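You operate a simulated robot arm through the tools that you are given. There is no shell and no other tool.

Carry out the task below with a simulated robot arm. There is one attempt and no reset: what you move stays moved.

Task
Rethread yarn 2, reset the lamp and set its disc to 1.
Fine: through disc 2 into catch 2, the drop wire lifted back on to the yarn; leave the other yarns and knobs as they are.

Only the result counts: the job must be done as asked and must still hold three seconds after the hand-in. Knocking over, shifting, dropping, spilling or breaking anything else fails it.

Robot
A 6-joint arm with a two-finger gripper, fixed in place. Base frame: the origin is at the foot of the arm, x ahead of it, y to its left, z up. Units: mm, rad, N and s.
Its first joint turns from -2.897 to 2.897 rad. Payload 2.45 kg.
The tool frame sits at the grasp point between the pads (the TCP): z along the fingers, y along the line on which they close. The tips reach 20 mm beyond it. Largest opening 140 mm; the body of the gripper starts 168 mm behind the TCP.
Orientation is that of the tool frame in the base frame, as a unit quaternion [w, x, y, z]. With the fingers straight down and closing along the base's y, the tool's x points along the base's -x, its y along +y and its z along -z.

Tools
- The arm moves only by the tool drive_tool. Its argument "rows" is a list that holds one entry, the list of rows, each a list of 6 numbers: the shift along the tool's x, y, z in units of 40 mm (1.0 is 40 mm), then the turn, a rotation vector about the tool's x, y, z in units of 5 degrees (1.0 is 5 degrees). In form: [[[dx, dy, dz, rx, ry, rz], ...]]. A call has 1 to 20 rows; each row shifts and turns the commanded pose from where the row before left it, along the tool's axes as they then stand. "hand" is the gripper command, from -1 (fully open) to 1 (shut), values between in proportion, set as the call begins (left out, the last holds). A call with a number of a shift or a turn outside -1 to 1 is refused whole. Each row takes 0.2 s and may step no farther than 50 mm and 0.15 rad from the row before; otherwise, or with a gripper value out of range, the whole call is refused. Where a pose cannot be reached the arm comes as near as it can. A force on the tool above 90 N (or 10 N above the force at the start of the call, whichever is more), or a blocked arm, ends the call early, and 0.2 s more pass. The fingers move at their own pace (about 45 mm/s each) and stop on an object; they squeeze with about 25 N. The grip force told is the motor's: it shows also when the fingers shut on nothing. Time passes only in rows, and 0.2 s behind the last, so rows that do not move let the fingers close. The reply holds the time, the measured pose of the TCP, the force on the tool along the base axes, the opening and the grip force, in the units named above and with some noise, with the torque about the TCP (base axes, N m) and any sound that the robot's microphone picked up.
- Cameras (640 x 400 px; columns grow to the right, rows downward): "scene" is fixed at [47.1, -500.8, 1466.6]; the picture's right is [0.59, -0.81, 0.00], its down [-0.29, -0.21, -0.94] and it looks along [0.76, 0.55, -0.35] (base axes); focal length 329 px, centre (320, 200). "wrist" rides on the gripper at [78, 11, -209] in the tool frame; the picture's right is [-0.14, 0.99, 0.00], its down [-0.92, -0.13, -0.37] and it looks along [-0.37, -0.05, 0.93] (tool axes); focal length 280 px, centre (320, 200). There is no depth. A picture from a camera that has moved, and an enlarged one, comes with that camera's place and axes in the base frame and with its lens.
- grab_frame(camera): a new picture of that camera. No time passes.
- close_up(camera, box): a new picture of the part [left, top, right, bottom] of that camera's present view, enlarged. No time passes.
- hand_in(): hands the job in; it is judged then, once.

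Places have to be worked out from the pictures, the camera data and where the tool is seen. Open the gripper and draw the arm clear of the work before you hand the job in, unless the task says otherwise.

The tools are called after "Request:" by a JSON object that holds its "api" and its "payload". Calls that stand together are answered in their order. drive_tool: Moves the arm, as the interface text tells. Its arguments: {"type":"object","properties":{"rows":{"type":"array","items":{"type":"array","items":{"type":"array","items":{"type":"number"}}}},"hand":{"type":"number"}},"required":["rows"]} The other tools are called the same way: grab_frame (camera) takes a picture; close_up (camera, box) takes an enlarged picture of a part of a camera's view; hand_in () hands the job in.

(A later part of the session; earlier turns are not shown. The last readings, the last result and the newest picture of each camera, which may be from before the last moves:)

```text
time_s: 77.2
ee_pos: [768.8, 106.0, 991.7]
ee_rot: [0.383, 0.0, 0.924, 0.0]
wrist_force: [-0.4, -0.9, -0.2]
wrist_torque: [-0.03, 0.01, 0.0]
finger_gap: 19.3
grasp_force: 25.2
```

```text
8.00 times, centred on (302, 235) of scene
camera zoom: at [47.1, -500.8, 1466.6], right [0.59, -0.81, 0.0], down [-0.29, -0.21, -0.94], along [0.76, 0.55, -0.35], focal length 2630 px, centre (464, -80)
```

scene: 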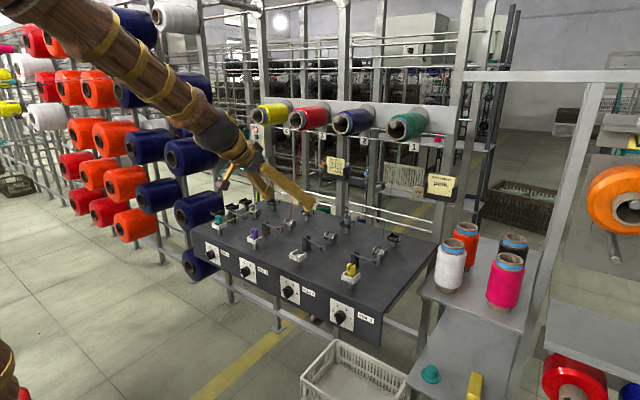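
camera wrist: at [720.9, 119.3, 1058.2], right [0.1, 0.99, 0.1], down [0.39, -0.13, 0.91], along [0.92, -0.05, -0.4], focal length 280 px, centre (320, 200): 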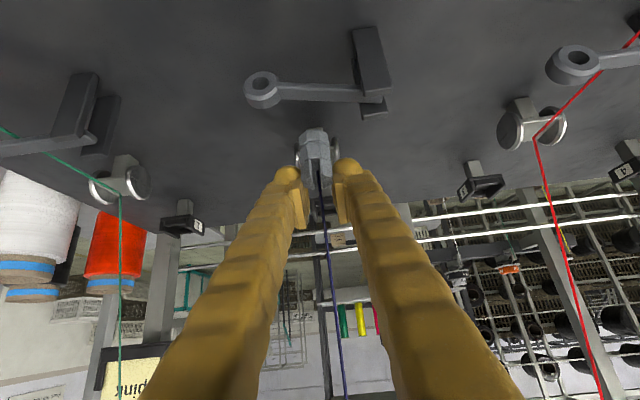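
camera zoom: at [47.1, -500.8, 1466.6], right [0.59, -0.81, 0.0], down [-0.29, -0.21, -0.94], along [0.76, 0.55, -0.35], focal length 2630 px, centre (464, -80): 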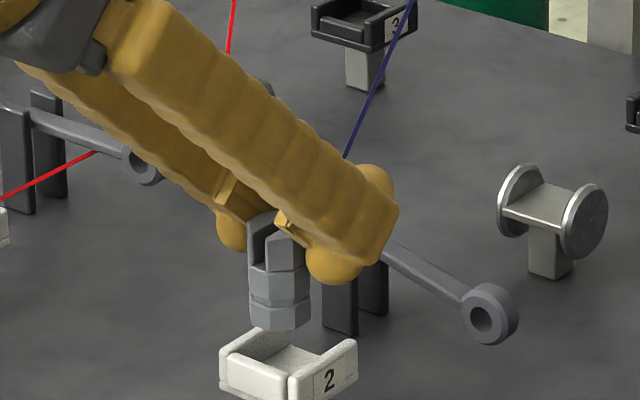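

The catch is 2.8 mm to +y. I correct and lower to seat.

Request:
{"api": "drive_tool", "payload": {"rows": [[[-0.03, 0.07, 0.03, 0, 0, 0], [0.13, 0, 0.13, 0, 0, 0], [0.13, 0, 0.13, 0, 0, 0], [0.1, 0, 0.1, 0, 0, 0], [0, 0, 0, 0, 0, 0]]]}}

Request:
{"api": "drive_tool", "payload": {"rows": [[[0.05, 0, 0.05, 0, 0, 0], [0, 0, 0, 0, 0, 0]]]}}

Request:
{"api": "drive_tool", "payload": {"rows": [[[0.035, 0, 0.035, 0, 0, 0], [0, 0, 0, 0, 0, 0]]]}}

Request:
{"api": "close_up", "payload": {"camera": "wrist", "box": [250, 90, 390, 220]}}

```text
time_s: 78.4
ee_pos: [771.1, 109.9, 972.8]
ee_rot: [0.384, 0.0, 0.924, 0.001]
wrist_force: [-0.9, -0.2, -0.6]
wrist_torque: [0.01, -0.01, 0.04]
finger_gap: 19.2
grasp_force: 24.8
```

```text
time_s: 79.0
ee_pos: [771.4, 110.8, 969.6]
ee_rot: [0.383, 0.0, 0.924, 0.0]
wrist_force: [0.2, 1.0, 0.5]
wrist_torque: [0.02, 0.0, -0.03]
finger_gap: 19.3
grasp_force: 24.8
```

```text
time_s: 79.6
ee_pos: [771.9, 110.7, 968.8]
ee_rot: [0.382, -0.001, 0.924, 0.001]
wrist_force: [-0.3, -0.4, 0.8]
wrist_torque: [0.03, 0.0, -0.01]
finger_gap: 19.2
grasp_force: 25.2
```

```text
3.08 times, centred on (320, 155) of wrist
camera zoom: at [569.6, 121.8, 1060.9], right [0.1, 0.99, 0.1], down [0.39, -0.13, 0.91], along [0.92, -0.05, -0.4], focal length 863 px, centre (320, 338)
```

zoom: 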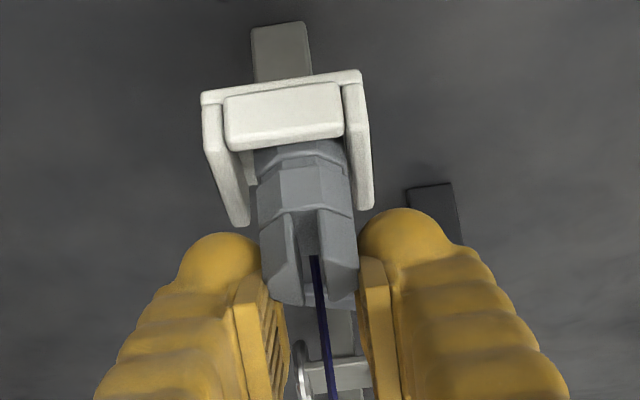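

Now the arm reads ~2.5 mm to +y of the catch; I correct and continue down gently.

Request:
{"api": "drive_tool", "payload": {"rows": [[[0, -0.055, 0, 0, 0, 0], [0, 0, 0, 0, 0, 0]]]}}

Request:
{"api": "drive_tool", "payload": {"rows": [[[0.045, 0, 0.045, 0, 0, 0], [0, 0, 0, 0, 0, 0]]]}}

Request:
{"api": "drive_tool", "payload": {"rows": [[[0.035, 0, 0.035, 0, 0, 0], [0, 0, 0, 0, 0, 0]]]}}

```text
time_s: 80.2
ee_pos: [773.3, 107.6, 968.0]
ee_rot: [0.382, 0.0, 0.924, 0.0]
wrist_force: [-0.4, 0.8, 0.3]
wrist_torque: [-0.01, -0.02, 0.01]
finger_gap: 19.2
grasp_force: 24.6
```

```text
time_s: 80.8
ee_pos: [772.2, 108.3, 965.6]
ee_rot: [0.383, 0.0, 0.924, 0.0]
wrist_force: [0.2, -0.5, 0.2]
wrist_torque: [0.02, -0.03, 0.01]
finger_gap: 19.3
grasp_force: 25.7
```

```text
time_s: 81.4
ee_pos: [772.4, 109.1, 964.0]
ee_rot: [0.382, 0.0, 0.924, 0.0]
wrist_force: [-1.0, -0.4, 0.3]
wrist_torque: [0.01, 0.02, 0.0]
finger_gap: 19.1
grasp_force: 25.0
```

No contact yet; a bit lower.

Request:
{"api": "drive_tool", "payload": {"rows": [[[0.035, 0, 0.035, 0, 0, 0], [0, 0, 0, 0, 0, 0]]]}}

Request:
{"api": "drive_tool", "payload": {"rows": [[[0.027, 0, 0.027, 0, 0, 0], [0, 0, 0, 0, 0, 0]]]}}

```text
time_s: 82.0
ee_pos: [772.8, 108.4, 962.1]
ee_rot: [0.384, 0.0, 0.923, 0.0]
wrist_force: [1.6, -0.4, 8.3]
wrist_torque: [-0.03, 0.07, 0.01]
finger_gap: 19.4
grasp_force: 24.3
```

```text
time_s: 82.6
ee_pos: [772.8, 108.9, 960.6]
ee_rot: [0.383, 0.0, 0.924, 0.0]
wrist_force: [3.7, 1.5, 20.9]
wrist_torque: [0.05, 0.11, -0.03]
finger_gap: 19.1
grasp_force: 25.2
```

Seated (contact at 962). That calibrates things: plate height ≈ catch floor, so my earlier passes really crossed ~8–11 mm above the plate. I release, raise to TCP z≈966.5 and regrip.

Request:
{"api": "drive_tool", "payload": {"rows": [[[0, 0, 0, 0, 0, 0], [0, 0, 0, 0, 0, 0], [-0.06, 0, -0.06, 0, 0, 0], [-0.06, 0, -0.06, 0, 0, 0], [0, 0, 0, 0, 0, 0], [0, 0, 0, 0, 0, 0]]], "hand": 0.28}}

Request:
{"api": "close_up", "payload": {"camera": "wrist", "box": [240, 100, 400, 220]}}

```text
time_s: 84.0
ee_pos: [771.8, 108.0, 967.7]
ee_rot: [0.383, -0.001, 0.924, 0.001]
wrist_force: [-0.4, 0.4, -0.9]
wrist_torque: [-0.03, 0.02, -0.02]
finger_gap: 50.5
grasp_force: 0.0
```

```text
3.33 times, centred on (320, 160) of wrist
camera zoom: at [569.2, 119.1, 1059.7], right [0.1, 0.99, 0.1], down [0.39, -0.13, 0.91], along [0.92, -0.05, -0.4], focal length 935 px, centre (320, 333)
```

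zoom: 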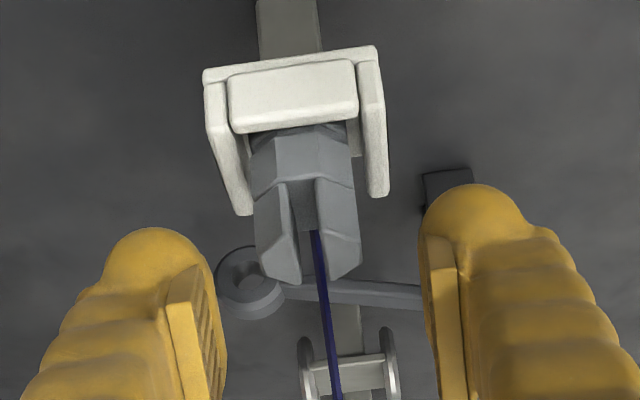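

I lower 1.5 mm, shift −1.8 mm in y, close, then lift.

Request:
{"api": "drive_tool", "payload": {"rows": [[[0.027, -0.045, 0.027, 0, 0, 0], [0, 0, 0, 0, 0, 0], [0, 0, 0, 0, 0, 0], [0, 0, 0, 0, 0, 0], [0, 0, 0, 0, 0, 0]]], "hand": 1}}

Request:
{"api": "drive_tool", "payload": {"rows": [[[-0.2, 0, -0.2, 0, 0, 0], [-0.3, 0, -0.3, 0, 0, 0], [-0.37, 0, -0.37, 0, 0, 0], [0, 0, 0, 0, 0, 0]]]}}

Request:
{"api": "close_up", "payload": {"camera": "scene", "box": [270, 210, 334, 260]}}

Request:
{"api": "close_up", "payload": {"camera": "wrist", "box": [250, 90, 390, 220]}}

```text
time_s: 85.2
ee_pos: [772.2, 107.0, 965.0]
ee_rot: [0.383, 0.0, 0.924, 0.0]
wrist_force: [0.3, 0.4, 1.4]
wrist_torque: [0.03, 0.04, 0.01]
finger_gap: 18.9
grasp_force: 24.7
```

```text
time_s: 86.2
ee_pos: [772.5, 106.5, 1012.7]
ee_rot: [0.383, -0.001, 0.924, 0.0]
wrist_force: [0.3, -0.5, -0.1]
wrist_torque: [0.01, -0.02, 0.02]
finger_gap: 19.0
grasp_force: 24.9
```

```text
8.00 times, centred on (302, 235) of scene
camera zoom: at [47.1, -500.8, 1466.6], right [0.59, -0.81, 0.0], down [-0.29, -0.21, -0.94], along [0.76, 0.55, -0.35], focal length 2630 px, centre (464, -80)
```

zoom: 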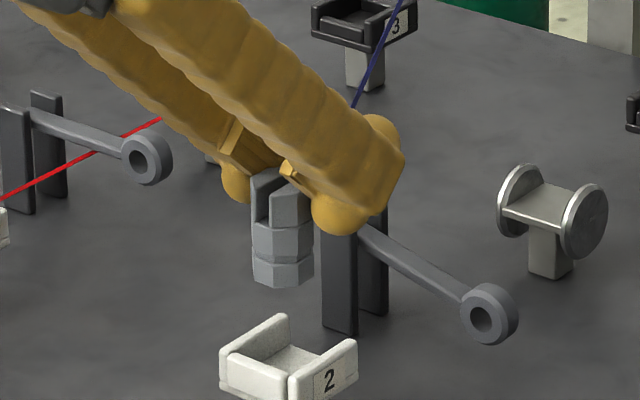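

```text
3.08 times, centred on (320, 155) of wrist
camera zoom: at [569.6, 117.0, 1106.2], right [0.1, 0.99, 0.1], down [0.39, -0.13, 0.91], along [0.92, -0.05, -0.4], focal length 863 px, centre (320, 338)
```

zoom: 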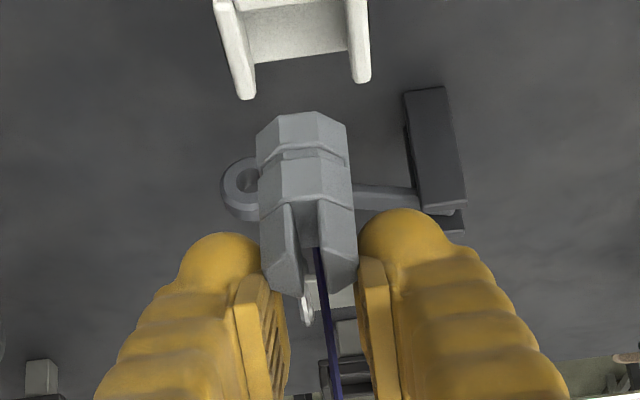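

Good grip. I carry it back over the disc to x≈1003 and lower to TCP z≈969, then check alignment.

Request:
{"api": "drive_tool", "payload": {"rows": [[[-0.6, 0.03, 0.6, 0, 0, 0], [-0.6, 0.02, 0.6, 0, 0, 0], [-0.6, 0, 0.6, 0, 0, 0], [-0.6, 0, 0.6, 0, 0, 0], [-0.6, 0, 0.6, 0, 0, 0], [-0.6, 0, 0.6, 0, 0, 0], [-0.45, 0, 0.45, 0, 0, 0], [0.25, 0, 0.25, 0, 0, 0], [0.25, 0, 0.25, 0, 0, 0], [0.25, 0, 0.25, 0, 0, 0], [0, 0, 0, 0, 0, 0], [0.1, 0, -0.1, 0, 0, 0], [0.1, 0, -0.1, 0, 0, 0], [0, 0, 0, 0, 0, 0], [0, 0, 0, 0, 0, 0]]]}}

Request:
{"api": "close_up", "payload": {"camera": "wrist", "box": [260, 65, 380, 155]}}

Request:
{"api": "close_up", "payload": {"camera": "scene", "box": [310, 205, 350, 235]}}

```text
time_s: 89.4
ee_pos: [990.3, 109.4, 972.2]
ee_rot: [0.383, 0.0, 0.924, 0.0]
wrist_force: [0.4, -0.2, -0.7]
wrist_torque: [0.04, 0.03, 0.0]
finger_gap: 19.0
grasp_force: 25.1
```

```text
4.44 times, centred on (320, 110) of wrist
camera zoom: at [787.0, 119.4, 1065.0], right [0.1, 0.99, 0.1], down [0.39, -0.13, 0.91], along [0.92, -0.05, -0.4], focal length 1246 px, centre (320, 600)
```

zoom: 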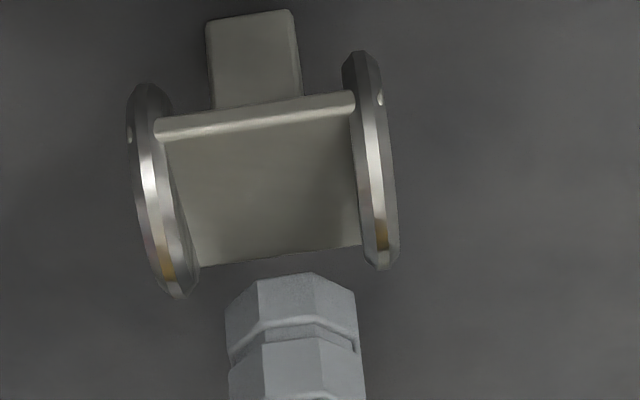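

```text
13.33 times, centred on (330, 220) of scene
camera zoom: at [47.1, -500.8, 1466.6], right [0.59, -0.81, 0.0], down [-0.29, -0.21, -0.94], along [0.76, 0.55, -0.35], focal length 4383 px, centre (187, -67)
```

zoom: 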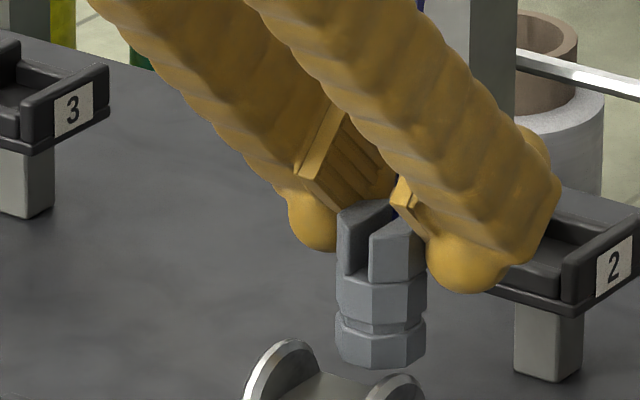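

Nearly aligned; I shift +1 mm, lower 5 mm to TCP ≈967 (foot ~1 mm above the plate), and make the complete crossing from behind to front at this height.

Request:
{"api": "drive_tool", "payload": {"rows": [[[0, 0.022, 0, 0, 0, 0], [0.088, 0, 0.088, 0, 0, 0], [0, 0, 0, 0, 0, 0]]]}}

Request:
{"api": "drive_tool", "payload": {"rows": [[[0.08, 0, -0.08, 0, 0, 0], [0.08, 0, -0.08, 0, 0, 0], [0, 0, 0, 0, 0, 0]]]}}

Request:
{"api": "close_up", "payload": {"camera": "wrist", "box": [260, 75, 380, 165]}}

Request:
{"api": "close_up", "payload": {"camera": "scene", "box": [310, 210, 350, 240]}}

```text
time_s: 90.2
ee_pos: [990.8, 110.3, 965.5]
ee_rot: [0.382, 0.0, 0.924, 0.0]
wrist_force: [0.2, 0.0, 0.3]
wrist_torque: [0.0, 0.01, 0.02]
finger_gap: 19.1
grasp_force: 25.5
```

```text
time_s: 91.0
ee_pos: [981.4, 111.2, 968.4]
ee_rot: [0.383, 0.001, 0.924, -0.001]
wrist_force: [-0.6, -0.2, -0.1]
wrist_torque: [0.01, 0.02, 0.0]
finger_gap: 19.3
grasp_force: 24.9
```

```text
4.44 times, centred on (320, 120) of wrist
camera zoom: at [778.4, 121.8, 1060.9], right [0.1, 0.99, 0.1], down [0.39, -0.13, 0.91], along [0.92, -0.05, -0.4], focal length 1246 px, centre (320, 556)
```

zoom: 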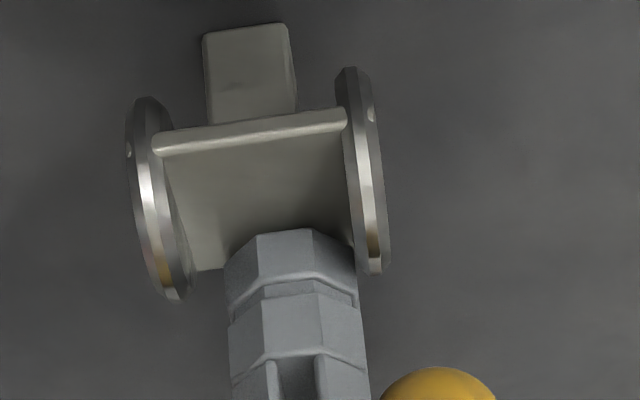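

```text
13.33 times, centred on (330, 225) of scene
camera zoom: at [47.1, -500.8, 1466.6], right [0.59, -0.81, 0.0], down [-0.29, -0.21, -0.94], along [0.76, 0.55, -0.35], focal length 4383 px, centre (187, -133)
```

zoom: 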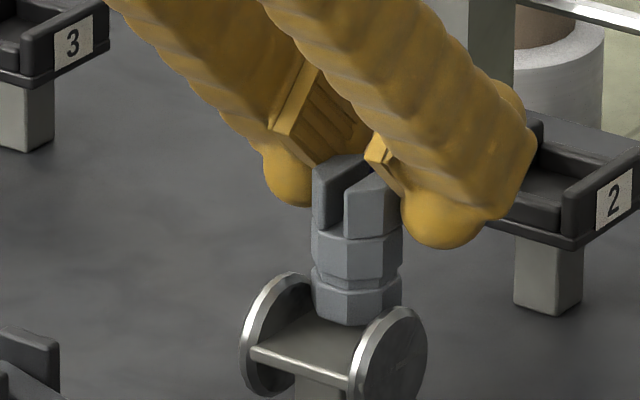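

I correct −1.5 mm in y and advance to just before the centre, checking alignment again.

Request:
{"api": "drive_tool", "payload": {"rows": [[[0, -0.038, 0, 0, 0, 0], [0.08, 0, -0.08, 0, 0, 0], [0.08, 0, -0.08, 0, 0, 0], [0, 0, 0, 0, 0, 0]]]}}

Request:
{"api": "close_up", "payload": {"camera": "wrist", "box": [260, 75, 380, 165]}}

Request:
{"api": "close_up", "payload": {"camera": "scene", "box": [310, 210, 350, 240]}}

```text
time_s: 92.0
ee_pos: [972.0, 107.8, 966.7]
ee_rot: [0.383, -0.001, 0.924, 0.001]
wrist_force: [0.6, -0.1, 0.5]
wrist_torque: [0.0, 0.03, -0.01]
finger_gap: 19.1
grasp_force: 24.8
```

```text
4.44 times, centred on (320, 120) of wrist
camera zoom: at [769.2, 119.3, 1060.5], right [0.1, 0.99, 0.1], down [0.39, -0.13, 0.91], along [0.92, -0.05, -0.4], focal length 1246 px, centre (320, 556)
```

zoom: 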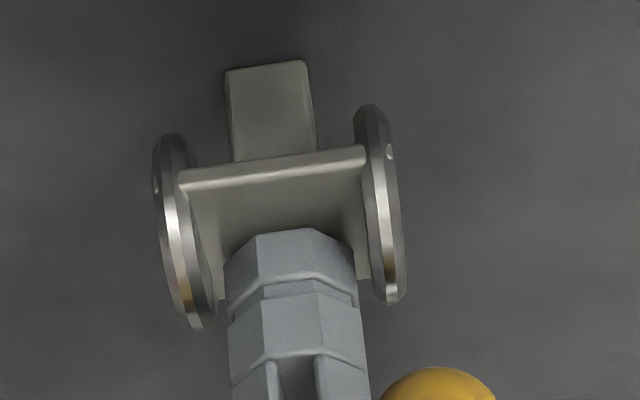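

```text
13.33 times, centred on (330, 225) of scene
camera zoom: at [47.1, -500.8, 1466.6], right [0.59, -0.81, 0.0], down [-0.29, -0.21, -0.94], along [0.76, 0.55, -0.35], focal length 4383 px, centre (187, -133)
```

zoom: 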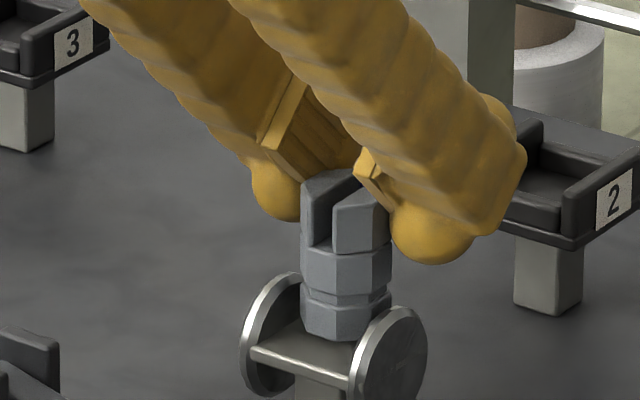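

Centred in the gap with the foot just above the plate. I continue slowly through in 4 mm steps.

Request:
{"api": "drive_tool", "payload": {"rows": [[[0.07, 0, -0.07, 0, 0, 0], [0.07, 0, -0.07, 0, 0, 0], [0.07, 0, -0.07, 0, 0, 0], [0.07, 0, -0.07, 0, 0, 0], [0, 0, 0, 0, 0, 0]]]}}

Request:
{"api": "close_up", "payload": {"camera": "wrist", "box": [260, 75, 380, 185]}}

Request:
{"api": "close_up", "payload": {"camera": "scene", "box": [285, 170, 365, 250]}}

```text
time_s: 93.2
ee_pos: [956.0, 109.0, 966.7]
ee_rot: [0.382, -0.001, 0.924, 0.001]
wrist_force: [0.9, 0.2, 0.5]
wrist_torque: [-0.06, -0.02, 0.04]
finger_gap: 19.3
grasp_force: 25.0
```

```text
3.64 times, centred on (320, 130) of wrist
camera zoom: at [752.4, 118.8, 1060.2], right [0.1, 0.99, 0.1], down [0.39, -0.13, 0.91], along [0.92, -0.05, -0.4], focal length 1020 px, centre (320, 454)
```

zoom: 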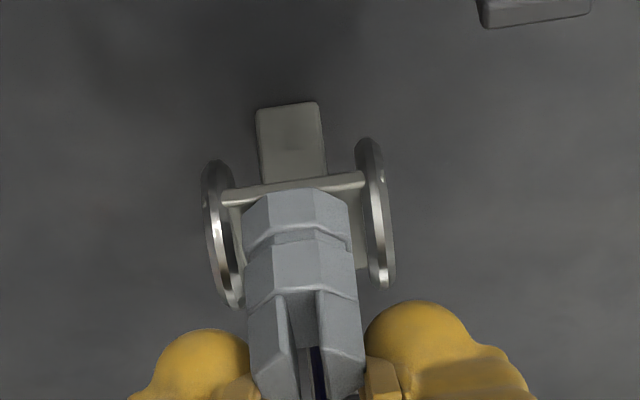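

```text
5.00 times, centred on (325, 210) of scene
camera zoom: at [47.1, -500.8, 1466.6], right [0.59, -0.81, 0.0], down [-0.29, -0.21, -0.94], along [0.76, 0.55, -0.35], focal length 1644 px, centre (295, 150)
```

zoom: 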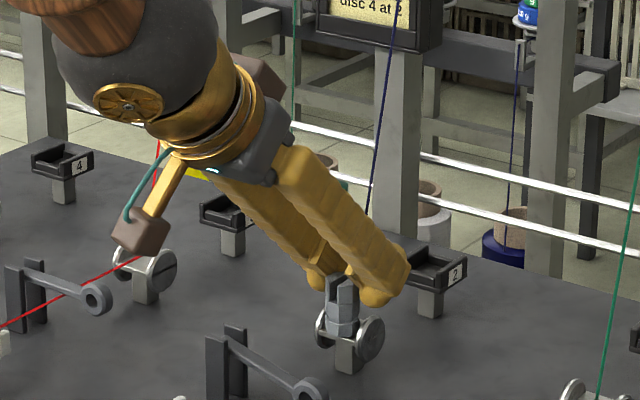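

Still clear and centred, foot at plate level. I continue the crossing out of the front.

Request:
{"api": "drive_tool", "payload": {"rows": [[[0.06, 0, -0.06, 0, 0, 0], [0.06, 0, -0.06, 0, 0, 0], [0.06, 0, -0.06, 0, 0, 0], [0.06, 0, -0.06, 0, 0, 0], [0.06, 0, -0.06, 0, 0, 0], [0.06, 0, -0.06, 0, 0, 0], [0.08, 0, -0.08, 0, 0, 0], [0.1, 0, -0.1, 0, 0, 0], [0.1, 0, -0.1, 0, 0, 0], [0.1, 0, -0.1, 0, 0, 0], [0, 0, 0, 0, 0, 0]]]}}

Request:
{"api": "close_up", "payload": {"camera": "wrist", "box": [260, 75, 380, 185]}}

Request:
{"api": "close_up", "payload": {"camera": "scene", "box": [285, 170, 365, 250]}}

```text
time_s: 95.6
ee_pos: [915.6, 107.1, 967.5]
ee_rot: [0.383, 0.0, 0.924, 0.0]
wrist_force: [0.6, 0.2, 0.5]
wrist_torque: [0.03, 0.01, -0.01]
finger_gap: 18.8
grasp_force: 25.3
```

```text
3.64 times, centred on (320, 130) of wrist
camera zoom: at [712.8, 118.9, 1060.5], right [0.1, 0.99, 0.1], down [0.39, -0.13, 0.91], along [0.92, -0.05, -0.4], focal length 1020 px, centre (320, 454)
```

zoom: 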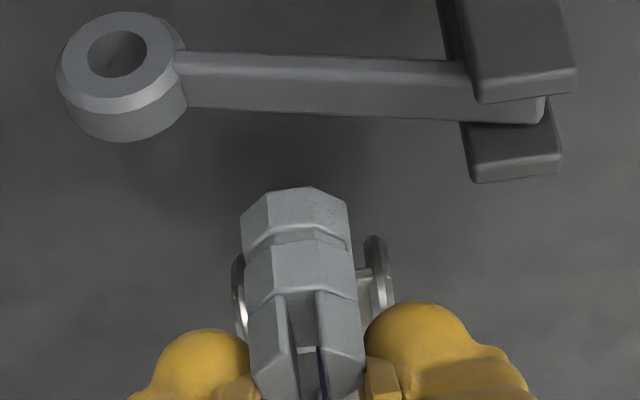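

```text
5.00 times, centred on (325, 210) of scene
camera zoom: at [47.1, -500.8, 1466.6], right [0.59, -0.81, 0.0], down [-0.29, -0.21, -0.94], along [0.76, 0.55, -0.35], focal length 1644 px, centre (295, 150)
```

zoom: 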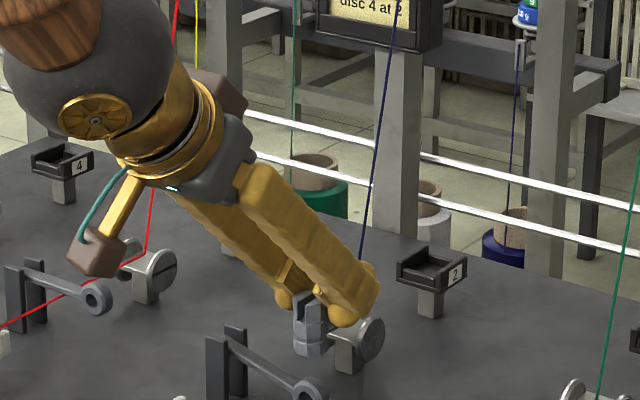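

The yarn now runs to the disc and stays there while the peg moved on: it's caught. I carry the peg low over the lever (TCP z≈978) towards the catch.

Request:
{"api": "drive_tool", "payload": {"rows": [[[-0.19, 0.03, -0.19, 0, 0, 0], [0.3, 0, -0.3, 0, 0, 0], [0.3, 0, -0.3, 0, 0, 0], [0.3, 0, -0.3, 0, 0, 0], [0.3, 0, -0.3, 0, 0, 0], [0.3, 0, -0.3, 0, 0, 0], [0.3, 0, -0.3, 0, 0, 0], [0.3, 0, -0.3, 0, 0, 0], [0.3, 0, -0.3, 0, 0, 0], [0.14, 0, -0.14, 0, 0, 0], [0, 0, 0, 0, 0, 0], [0, 0, 0, 0, 0, 0]]]}}

Request:
{"api": "close_up", "payload": {"camera": "wrist", "box": [250, 80, 390, 220]}}

Request:
{"api": "close_up", "payload": {"camera": "scene", "box": [260, 170, 360, 270]}}

```text
time_s: 98.2
ee_pos: [769.7, 110.1, 979.6]
ee_rot: [0.383, 0.0, 0.924, 0.001]
wrist_force: [-0.6, 0.1, 3.7]
wrist_torque: [-0.04, 0.08, 0.04]
finger_gap: 19.1
grasp_force: 25.7
```

```text
2.86 times, centred on (320, 150) of wrist
camera zoom: at [566.5, 121.4, 1071.9], right [0.1, 0.99, 0.1], down [0.39, -0.13, 0.91], along [0.92, -0.05, -0.4], focal length 801 px, centre (320, 343)
```

zoom: 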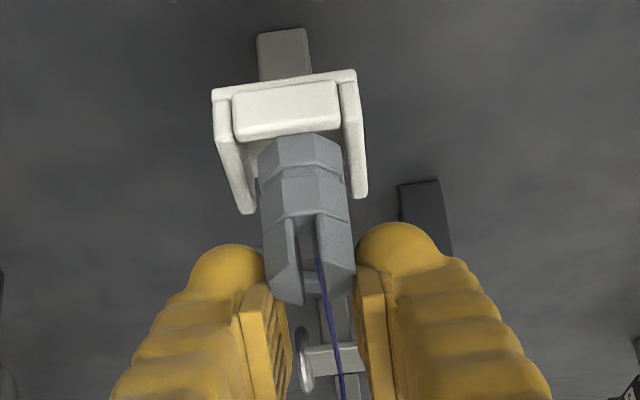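

```text
4.00 times, centred on (310, 220) of scene
camera zoom: at [47.1, -500.8, 1466.6], right [0.59, -0.81, 0.0], down [-0.29, -0.21, -0.94], along [0.76, 0.55, -0.35], focal length 1315 px, centre (360, 120)
```

zoom: 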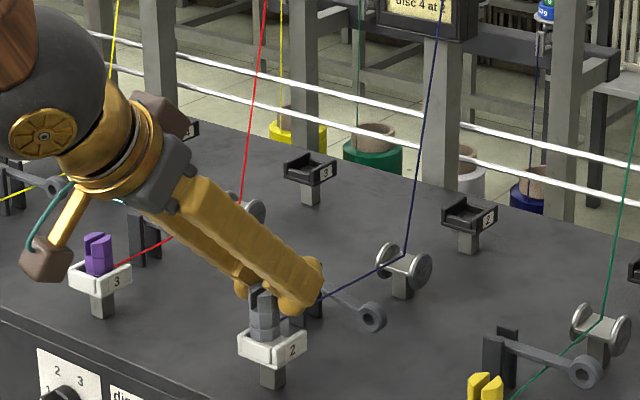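

Excellent: the yarn now runs cone → disc 2 → peg. There is a light contact (3.7 N), so I raise slightly, correct −1.5 mm in y and +2.5 mm in x, then lower into the catch.

Request:
{"api": "drive_tool", "payload": {"rows": [[[-0.04, 0, -0.04, 0, 0, 0], [-0.044, -0.038, 0.044, 0, 0, 0], [0, 0, 0, 0, 0, 0]]]}}

Request:
{"api": "drive_tool", "payload": {"rows": [[[0.07, 0, 0.07, 0, 0, 0], [0.05, 0, 0.05, 0, 0, 0], [0, 0, 0, 0, 0, 0]]]}}

Request:
{"api": "close_up", "payload": {"camera": "wrist", "box": [250, 80, 390, 220]}}

```text
time_s: 99.0
ee_pos: [773.2, 108.5, 979.2]
ee_rot: [0.383, 0.0, 0.924, 0.0]
wrist_force: [0.4, 0.4, -1.6]
wrist_torque: [0.02, 0.0, -0.01]
finger_gap: 19.3
grasp_force: 25.2
```

```text
time_s: 99.8
ee_pos: [774.0, 108.6, 972.3]
ee_rot: [0.383, 0.0, 0.924, 0.0]
wrist_force: [-0.4, -0.3, -0.8]
wrist_torque: [0.0, 0.01, -0.02]
finger_gap: 19.2
grasp_force: 24.6
```

```text
2.86 times, centred on (320, 150) of wrist
camera zoom: at [570.2, 119.2, 1065.4], right [0.1, 0.99, 0.1], down [0.39, -0.13, 0.91], along [0.92, -0.05, -0.4], focal length 801 px, centre (320, 343)
```

zoom: 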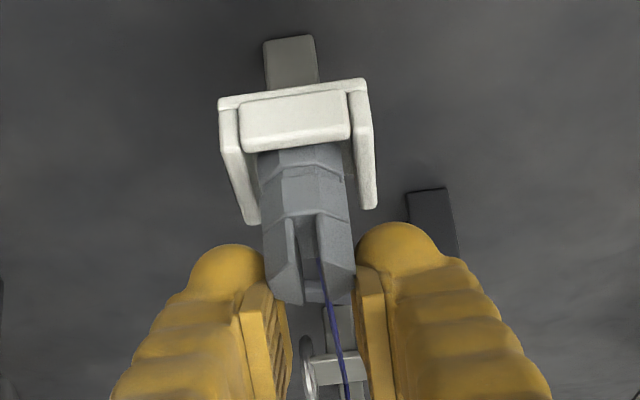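

Good; I lower the remaining ~7 mm.

Request:
{"api": "drive_tool", "payload": {"rows": [[[0.053, -0.01, 0.053, 0, 0, 0], [0.053, 0, 0.053, 0, 0, 0], [0, 0, 0, 0, 0, 0]]]}}

Request:
{"api": "drive_tool", "payload": {"rows": [[[0.03, 0, 0.03, 0, 0, 0], [0, 0, 0, 0, 0, 0]]]}}

```text
time_s: 100.6
ee_pos: [774.0, 108.8, 966.8]
ee_rot: [0.382, 0.0, 0.924, -0.001]
wrist_force: [0.4, 0.4, 0.0]
wrist_torque: [-0.02, 0.03, -0.04]
finger_gap: 19.1
grasp_force: 24.7
```

```text
time_s: 101.2
ee_pos: [776.1, 106.8, 964.8]
ee_rot: [0.383, -0.001, 0.924, 0.001]
wrist_force: [0.2, 0.2, -0.1]
wrist_torque: [0.04, 0.0, 0.02]
finger_gap: 18.8
grasp_force: 24.9
```

x has wandered to 776; I bring it back 3 mm and lower until contact.

Request:
{"api": "drive_tool", "payload": {"rows": [[[0.05, 0.02, -0.05, 0, 0, 0], [0, 0, 0, 0, 0, 0]]]}}

Request:
{"api": "drive_tool", "payload": {"rows": [[[0.025, 0, 0.025, 0, 0, 0], [0, 0, 0, 0, 0, 0]]]}}

Request:
{"api": "close_up", "payload": {"camera": "wrist", "box": [250, 80, 390, 220]}}

Request:
{"api": "close_up", "payload": {"camera": "scene", "box": [260, 200, 340, 270]}}

```text
time_s: 101.8
ee_pos: [772.1, 108.6, 965.3]
ee_rot: [0.384, 0.0, 0.923, 0.0]
wrist_force: [16.4, -2.8, -1.6]
wrist_torque: [-0.11, -0.6, 0.05]
finger_gap: 19.1
grasp_force: 25.4
```

```text
time_s: 102.4
ee_pos: [771.9, 109.2, 965.7]
ee_rot: [0.383, 0.0, 0.924, 0.0]
wrist_force: [11.0, -2.9, 13.9]
wrist_torque: [-0.09, -0.14, 0.03]
finger_gap: 18.9
grasp_force: 24.7
```

```text
2.86 times, centred on (320, 150) of wrist
camera zoom: at [568.5, 119.6, 1057.6], right [0.1, 0.99, 0.1], down [0.39, -0.13, 0.91], along [0.92, -0.05, -0.4], focal length 801 px, centre (320, 343)
```

zoom: 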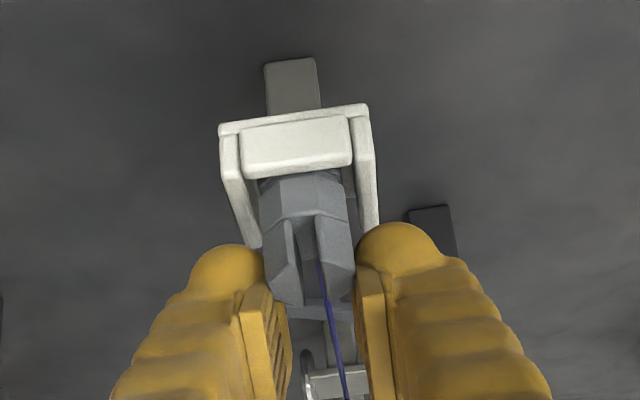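

```text
5.71 times, centred on (300, 235) of scene
camera zoom: at [47.1, -500.8, 1466.6], right [0.59, -0.81, 0.0], down [-0.29, -0.21, -0.94], along [0.76, 0.55, -0.35], focal length 1878 px, centre (434, 0)
```

zoom: 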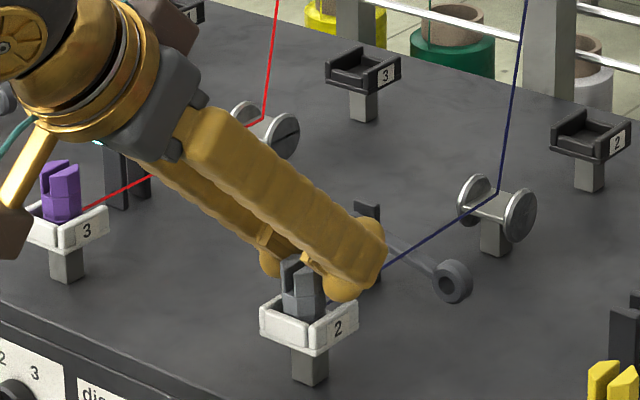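

The foot touches both floor and front wall: it is seated. I ease +1 mm in x, release, and back off up.

Request:
{"api": "drive_tool", "payload": {"rows": [[[-0.02, 0, 0.02, 0, 0, 0], [0, 0, 0, 0, 0, 0]]]}}

Request:
{"api": "drive_tool", "payload": {"rows": [[[0, 0, 0, 0, 0, 0], [0, 0, 0, 0, 0, 0], [0, 0, 0, 0, 0, 0], [0, 0, 0, 0, 0, 0]]], "hand": 0.2}}

Request:
{"api": "drive_tool", "payload": {"rows": [[[0, 0, -0.3, 0, 0, 0], [0, 0, -0.5, 0, 0, 0], [0, 0, -0.8, 0, 0, 0], [0, 0, -0.8, 0, 0, 0], [0, 0, 0, 0, 0, 0]]]}}

Request:
{"api": "grab_frame", "payload": {"camera": "wrist"}}

Request:
{"api": "close_up", "payload": {"camera": "scene", "box": [270, 200, 350, 270]}}

```text
time_s: 103.0
ee_pos: [772.1, 109.9, 964.5]
ee_rot: [0.382, -0.001, 0.924, 0.001]
wrist_force: [1.8, -0.5, 14.0]
wrist_torque: [-0.02, 0.15, 0.03]
finger_gap: 19.1
grasp_force: 25.6
```

```text
time_s: 104.0
ee_pos: [773.2, 109.3, 963.6]
ee_rot: [0.384, 0.0, 0.924, 0.001]
wrist_force: [0.2, -1.2, -0.3]
wrist_torque: [0.0, -0.02, 0.0]
finger_gap: 56.1
grasp_force: 0.1
```

```text
time_s: 105.2
ee_pos: [703.4, 109.1, 1031.3]
ee_rot: [0.383, -0.001, 0.924, 0.001]
wrist_force: [0.0, -0.4, -0.1]
wrist_torque: [-0.01, -0.02, -0.01]
finger_gap: 56.1
grasp_force: 0.0
```

```text
taken
camera wrist: at [499.7, 120.3, 1124.2], right [0.1, 0.99, 0.1], down [0.39, -0.13, 0.91], along [0.92, -0.05, -0.4], focal length 280 px, centre (320, 200)
```

wrist: 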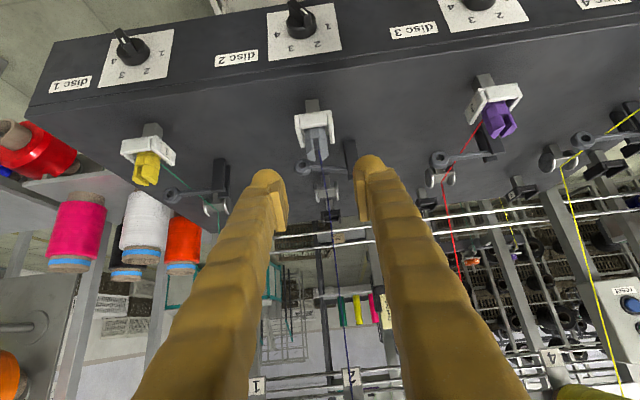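

```text
5.71 times, centred on (310, 235) of scene
camera zoom: at [47.1, -500.8, 1466.6], right [0.59, -0.81, 0.0], down [-0.29, -0.21, -0.94], along [0.76, 0.55, -0.35], focal length 1878 px, centre (377, 0)
```

zoom: 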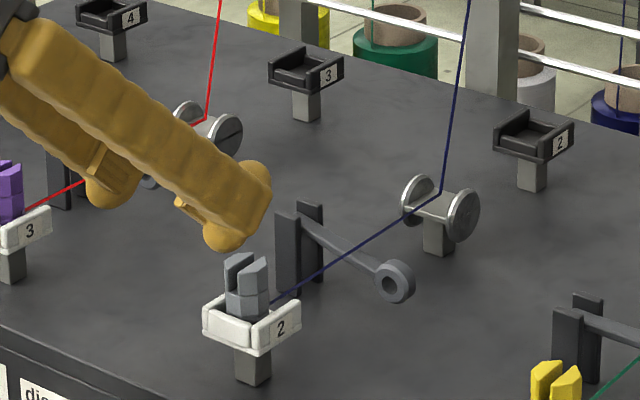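

Yarn 2 is through disc 2 and its peg sits in catch 2. Next the drop wire: its eye (axis along x) is at about (860, 79, 908). I'll grip it front-to-back, so I raise, bring the tool vertical and yaw it −90°.

Request:
{"api": "drive_tool", "payload": {"rows": [[[0, 0, -0.9, 0, 0, 0], [0, 0, 0, 0, 1, 0], [0, 0, 0, 0, 1, 0], [0, 0, 0, 0, 1, 0], [0, 0, 0, 0, 1, 0], [0, 0, 0, 0, 1, 0], [0, 0, 0, 0, 1, 0], [0, 0, 0, 0, 1, 0], [0, 0, 0, 0, 1, 0], [0, 0, 0, 0, 1, 0], [0, 0, 0, 0, 0, 0]]]}}

Request:
{"api": "drive_tool", "payload": {"rows": [[[0, 0, 0, 0, 0, -1], [0, 0, 0, 0, 0, -1], [0, 0, 0, 0, 0, -1], [0, 0, 0, 0, 0, -1], [0, 0, 0, 0, 0, -1], [0, 0, 0, 0, 0, -1], [0, 0, 0, 0, 0, -1], [0, 0, 0, 0, 0, -1], [0, 0, 0, 0, 0, -1], [0, 0, 0, 0, 0, -1], [0, 0, 0, 0, 0, -1], [0, 0, 0, 0, 0, -1], [0, 0, 0, 0, 0, -1], [0, 0, 0, 0, 0, -1], [0, 0, 0, 0, 0, -1], [0, 0, 0, 0, 0, -1], [0, 0, 0, 0, 0, -1], [0, 0, 0, 0, 0, -1], [0, 0, 0, 0, 0, 0]]]}}

Request:
{"api": "grab_frame", "payload": {"camera": "wrist"}}

Request:
{"api": "grab_frame", "payload": {"camera": "scene"}}

```text
time_s: 107.6
ee_pos: [679.0, 108.1, 1056.5]
ee_rot: [0.0, 0.0, 1.0, 0.0]
wrist_force: [-0.7, 0.4, -0.7]
wrist_torque: [0.02, -0.02, -0.04]
finger_gap: 56.1
grasp_force: 0.0
```

```text
time_s: 111.6
ee_pos: [677.7, 108.0, 1058.0]
ee_rot: [-0.001, -0.707, 0.707, 0.0]
wrist_force: [0.7, -0.3, -1.0]
wrist_torque: [-0.01, 0.01, -0.02]
finger_gap: 56.1
grasp_force: 0.0
```

```text
taken
camera wrist: at [667.0, 29.7, 1266.8], right [-0.99, 0.14, 0.0], down [0.13, 0.92, 0.37], along [0.05, 0.37, -0.93], focal length 280 px, centre (320, 200)
```

wrist: 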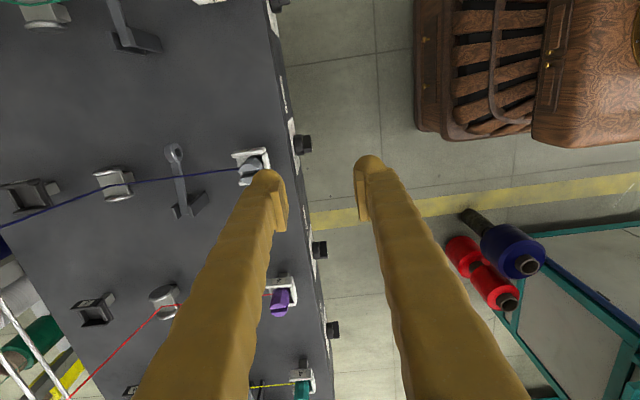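

```text
taken
```

scene: 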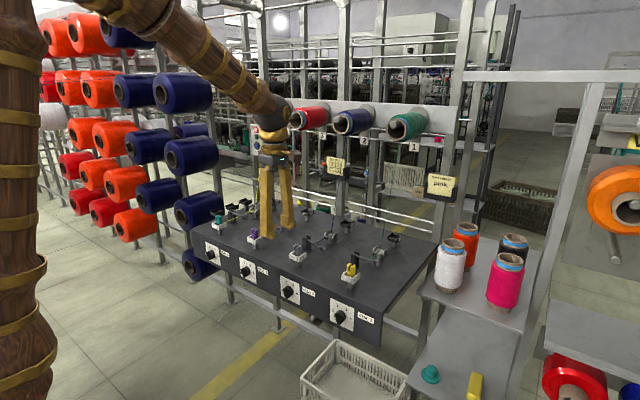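

The eye shows at about (863, 82). I move above it at TCP z≈1000 and look again.

Request:
{"api": "drive_tool", "payload": {"rows": [[[0.117, -0.767, 0.242, 0, 0, 0], [0.117, -0.767, 0.242, 0, 0, 0], [0.117, -0.767, 0.242, 0, 0, 0], [0.117, -0.767, 0.242, 0, 0, 0], [0.117, -0.767, 0.242, 0, 0, 0], [0.117, -0.767, 0.242, 0, 0, 0], [0, 0, 0, 0, 0, 0], [0, 0, 0, 0, 0, 0]]]}}

Request:
{"api": "grab_frame", "payload": {"camera": "wrist"}}

Request:
{"api": "close_up", "payload": {"camera": "wrist", "box": [250, 120, 390, 240]}}

Request:
{"api": "close_up", "payload": {"camera": "scene", "box": [280, 190, 360, 260]}}

```text
time_s: 113.4
ee_pos: [863.1, 80.0, 998.3]
ee_rot: [0.0, 0.707, -0.707, 0.0]
wrist_force: [-0.2, 0.6, 0.3]
wrist_torque: [-0.01, 0.0, -0.01]
finger_gap: 55.9
grasp_force: 0.0
```

```text
taken
camera wrist: at [852.5, 1.8, 1208.6], right [-0.99, 0.14, 0.0], down [0.13, 0.92, 0.37], along [0.05, 0.37, -0.93], focal length 280 px, centre (320, 200)
```

wrist: 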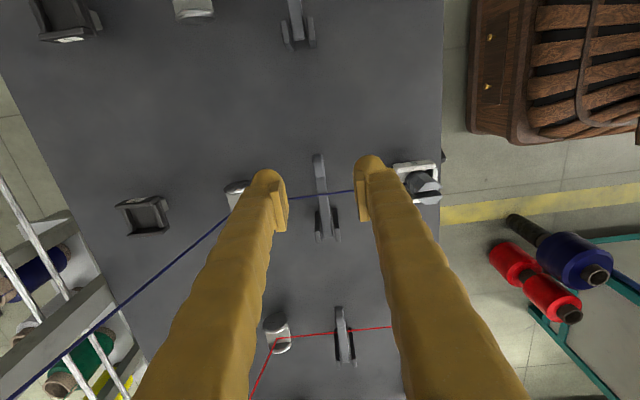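

```text
3.33 times, centred on (320, 180) of wrist
camera zoom: at [852.5, 1.8, 1208.6], right [-0.99, 0.14, 0.0], down [0.13, 0.92, 0.37], along [0.05, 0.37, -0.93], focal length 935 px, centre (320, 267)
```

zoom: 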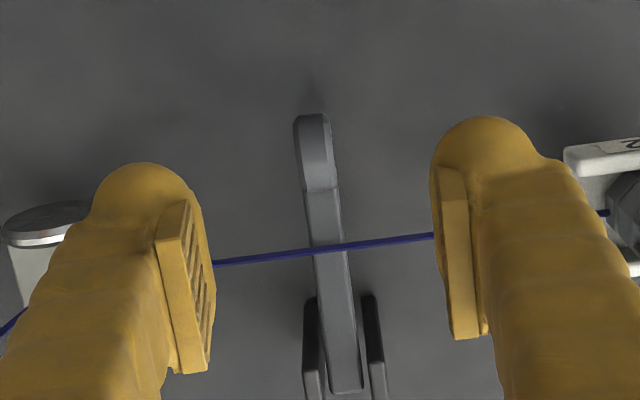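

```text
5.71 times, centred on (320, 225) of scene
camera zoom: at [47.1, -500.8, 1466.6], right [0.59, -0.81, 0.0], down [-0.29, -0.21, -0.94], along [0.76, 0.55, -0.35], focal length 1878 px, centre (320, 57)
```

zoom: 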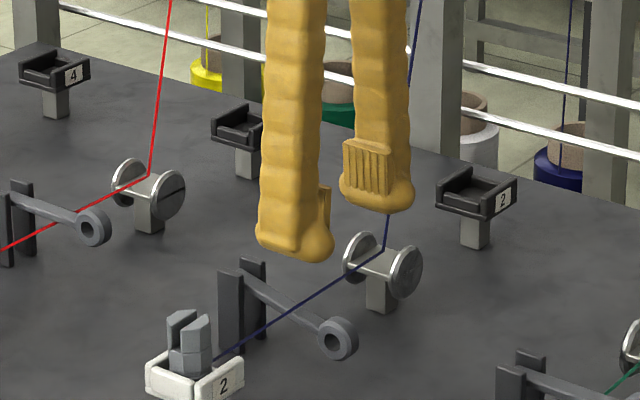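

Clear view: the eye is 2 mm forward of the TCP, yarn lying above the fallen wire. I descend to TCP z≈916 with the fingers either side of the eye (tips ~10 mm above the board).

Request:
{"api": "drive_tool", "payload": {"rows": [[[-0.015, -0.05, 0.6, 0, 0, 0], [0, 0, 0.6, 0, 0, 0], [0, 0, 0.5, 0, 0, 0], [0, 0, 0.3, 0, 0, 0], [0, 0, 0, 0, 0, 0]]]}}

Request:
{"api": "close_up", "payload": {"camera": "wrist", "box": [250, 120, 390, 240]}}

Request:
{"api": "close_up", "payload": {"camera": "scene", "box": [290, 210, 354, 260]}}

```text
time_s: 114.6
ee_pos: [864.2, 81.6, 918.0]
ee_rot: [0.0, -0.707, 0.707, 0.001]
wrist_force: [0.2, 0.0, -0.3]
wrist_torque: [0.01, -0.03, -0.01]
finger_gap: 55.9
grasp_force: 0.0
```

```text
3.33 times, centred on (320, 180) of wrist
camera zoom: at [853.8, 2.9, 1127.7], right [-0.99, 0.14, 0.0], down [0.13, 0.92, 0.37], along [0.05, 0.37, -0.93], focal length 935 px, centre (320, 267)
```

zoom: 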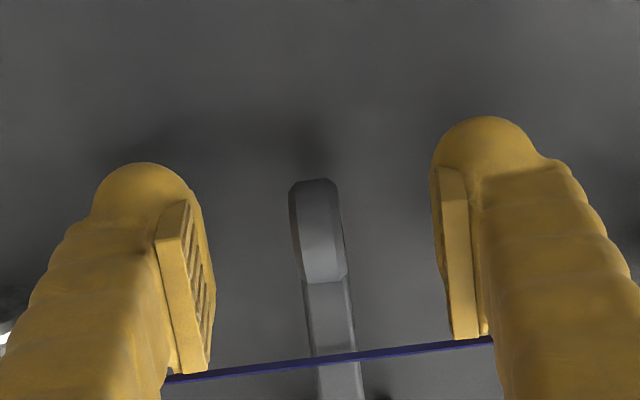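

```text
8.00 times, centred on (322, 235) of scene
camera zoom: at [47.1, -500.8, 1466.6], right [0.59, -0.81, 0.0], down [-0.29, -0.21, -0.94], along [0.76, 0.55, -0.35], focal length 2630 px, centre (304, -80)
```

zoom: 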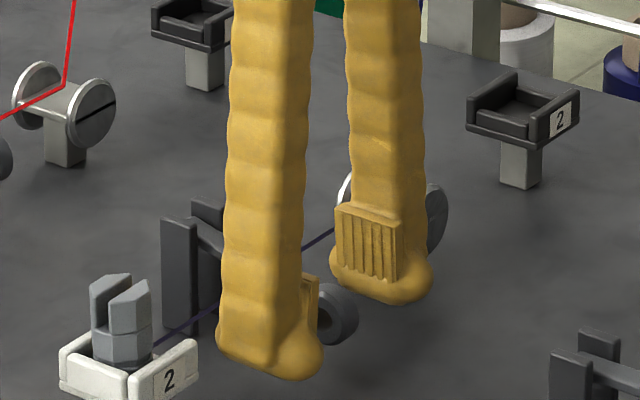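

The eye is centred between the pads. I close on it.

Request:
{"api": "drive_tool", "payload": {"rows": [[[0, 0, 0, 0, 0, 0], [0, 0, 0, 0, 0, 0], [0, 0, 0, 0, 0, 0], [0, 0, 0, 0, 0, 0], [0, 0, 0, 0, 0, 0]]], "hand": 1}}

Request:
{"api": "close_up", "payload": {"camera": "wrist", "box": [250, 120, 390, 240]}}

```text
time_s: 115.8
ee_pos: [865.5, 81.9, 918.7]
ee_rot: [0.0, -0.707, 0.708, 0.0]
wrist_force: [6.2, 0.1, -1.9]
wrist_torque: [-0.1, -0.07, 0.01]
finger_gap: 11.0
grasp_force: 37.9
```

```text
3.33 times, centred on (320, 180) of wrist
camera zoom: at [853.9, 2.9, 1127.9], right [-0.99, 0.14, 0.0], down [0.13, 0.92, 0.37], along [0.05, 0.37, -0.93], focal length 935 px, centre (320, 267)
```

zoom: 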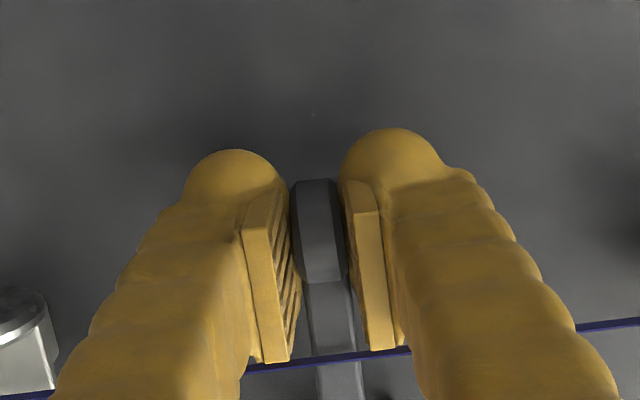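

Gripped. I lift the eye in an arc, about 20 mm first, watching force and the yarn.

Request:
{"api": "drive_tool", "payload": {"rows": [[[0.02, 0, -0.12, 0, 0, 0], [0.02, 0, -0.13, 0, 0, 0], [0.015, 0, -0.13, 0, 0, 0], [0.01, 0, -0.13, 0, 0, 0], [0, 0, 0, 0, 0, 0]]]}}

Request:
{"api": "close_up", "payload": {"camera": "wrist", "box": [250, 120, 390, 240]}}

Request:
{"api": "close_up", "payload": {"camera": "scene", "box": [280, 200, 360, 260]}}

```text
time_s: 117.0
ee_pos: [865.1, 78.8, 939.2]
ee_rot: [0.001, -0.707, 0.707, 0.001]
wrist_force: [3.7, 8.0, -9.4]
wrist_torque: [-0.62, -0.05, 0.0]
finger_gap: 11.1
grasp_force: 37.8
```

```text
3.33 times, centred on (320, 180) of wrist
camera zoom: at [854.1, 0.2, 1148.9], right [-0.99, 0.14, 0.0], down [0.13, 0.92, 0.37], along [0.05, 0.37, -0.93], focal length 935 px, centre (320, 267)
```

zoom: 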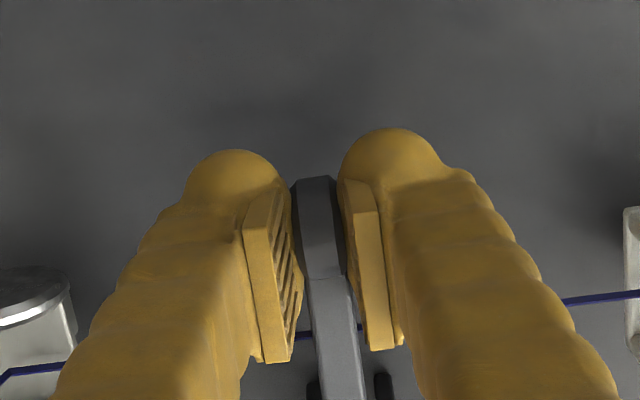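

```text
6.67 times, centred on (320, 230) of scene
camera zoom: at [47.1, -500.8, 1466.6], right [0.59, -0.81, 0.0], down [-0.29, -0.21, -0.94], along [0.76, 0.55, -0.35], focal length 2191 px, centre (320, 0)
```

zoom: 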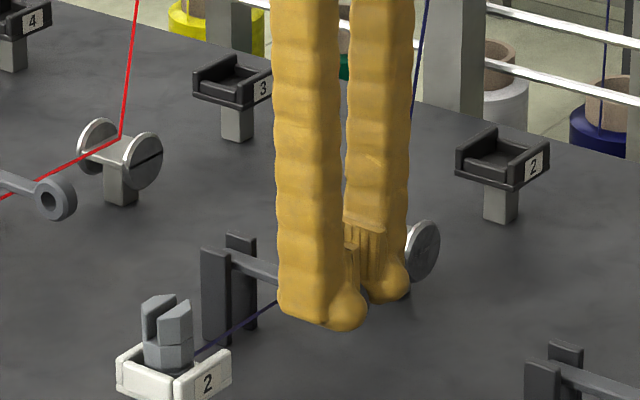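

The wire's bar now shows above the yarn. I raise 5 mm more with a small +y relief.

Request:
{"api": "drive_tool", "payload": {"rows": [[[-0.025, 0, -0.06, 0, 0, 0], [0, 0, -0.06, 0, 0, 0], [0, 0, 0, 0, 0, 0]]]}}

Request:
{"api": "close_up", "payload": {"camera": "scene", "box": [280, 200, 360, 260]}}

Request:
{"api": "grab_frame", "payload": {"camera": "wrist"}}

```text
time_s: 117.8
ee_pos: [864.8, 78.6, 944.6]
ee_rot: [0.0, -0.707, 0.708, 0.0]
wrist_force: [12.5, -12.3, -12.2]
wrist_torque: [-1.05, -0.14, 0.02]
finger_gap: 10.6
grasp_force: 37.5
```

```text
6.67 times, centred on (320, 230) of scene
camera zoom: at [47.1, -500.8, 1466.6], right [0.59, -0.81, 0.0], down [-0.29, -0.21, -0.94], along [0.76, 0.55, -0.35], focal length 2191 px, centre (320, 0)
```

zoom: 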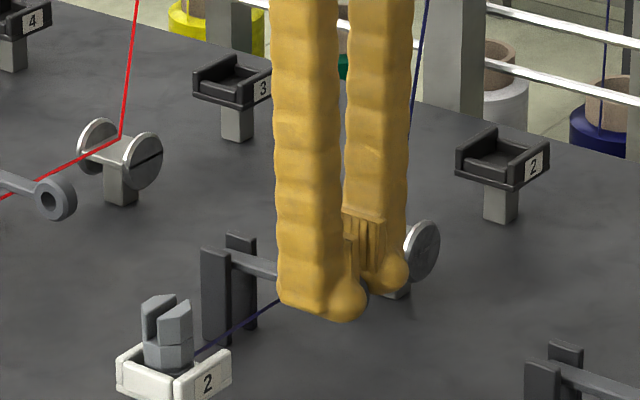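

```text
taken
camera wrist: at [853.9, 0.8, 1154.2], right [-0.99, 0.14, 0.0], down [0.13, 0.92, 0.37], along [0.05, 0.36, -0.93], focal length 280 px, centre (320, 200)
```

wrist: 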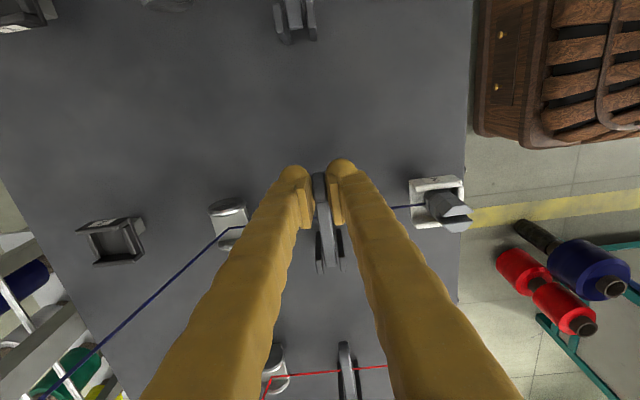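

Forces have grown to ~12 N, so the wire is near its upper stop. I ease down 2 mm and release.

Request:
{"api": "drive_tool", "payload": {"rows": [[[0, 0, 0.05, 0, 0, 0], [0, 0, 0, 0, 0, 0]]]}}

Request:
{"api": "drive_tool", "payload": {"rows": [[[0, 0, 0, 0, 0, 0], [0, 0, 0, 0, 0, 0], [0, 0, 0, 0, 0, 0], [0, 0, 0, 0, 0, 0]]], "hand": 0.2}}

Request:
{"api": "close_up", "payload": {"camera": "wrist", "box": [250, 120, 390, 240]}}

Request:
{"api": "close_up", "payload": {"camera": "scene", "box": [280, 200, 360, 260]}}

```text
time_s: 118.4
ee_pos: [866.7, 79.5, 943.1]
ee_rot: [0.0, -0.707, 0.707, 0.0]
wrist_force: [1.5, -15.3, 13.9]
wrist_torque: [0.71, -0.01, 0.02]
finger_gap: 11.2
grasp_force: 38.4
```

```text
time_s: 119.4
ee_pos: [865.9, 79.9, 942.3]
ee_rot: [0.0, 0.707, -0.707, 0.0]
wrist_force: [-0.6, 0.9, 0.5]
wrist_torque: [-0.01, 0.0, 0.04]
finger_gap: 56.1
grasp_force: 0.1
```

```text
3.33 times, centred on (320, 180) of wrist
camera zoom: at [853.9, 1.2, 1152.1], right [-0.99, 0.14, 0.0], down [0.13, 0.92, 0.37], along [0.05, 0.37, -0.93], focal length 935 px, centre (320, 267)
```

zoom: 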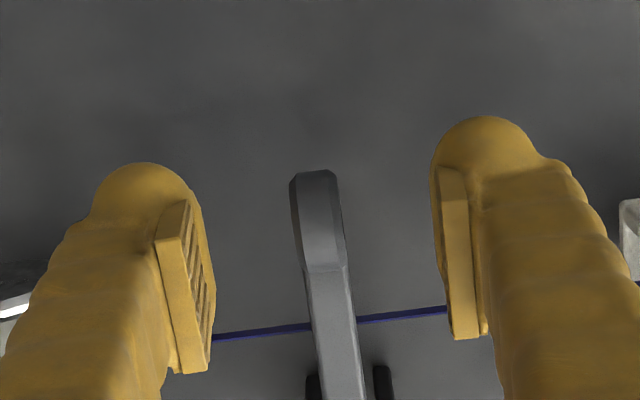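

```text
6.67 times, centred on (320, 230) of scene
camera zoom: at [47.1, -500.8, 1466.6], right [0.59, -0.81, 0.0], down [-0.29, -0.21, -0.94], along [0.76, 0.55, -0.35], focal length 2191 px, centre (320, 0)
```

zoom: 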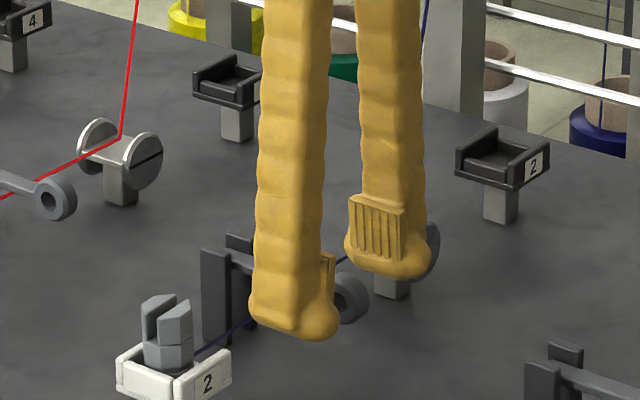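

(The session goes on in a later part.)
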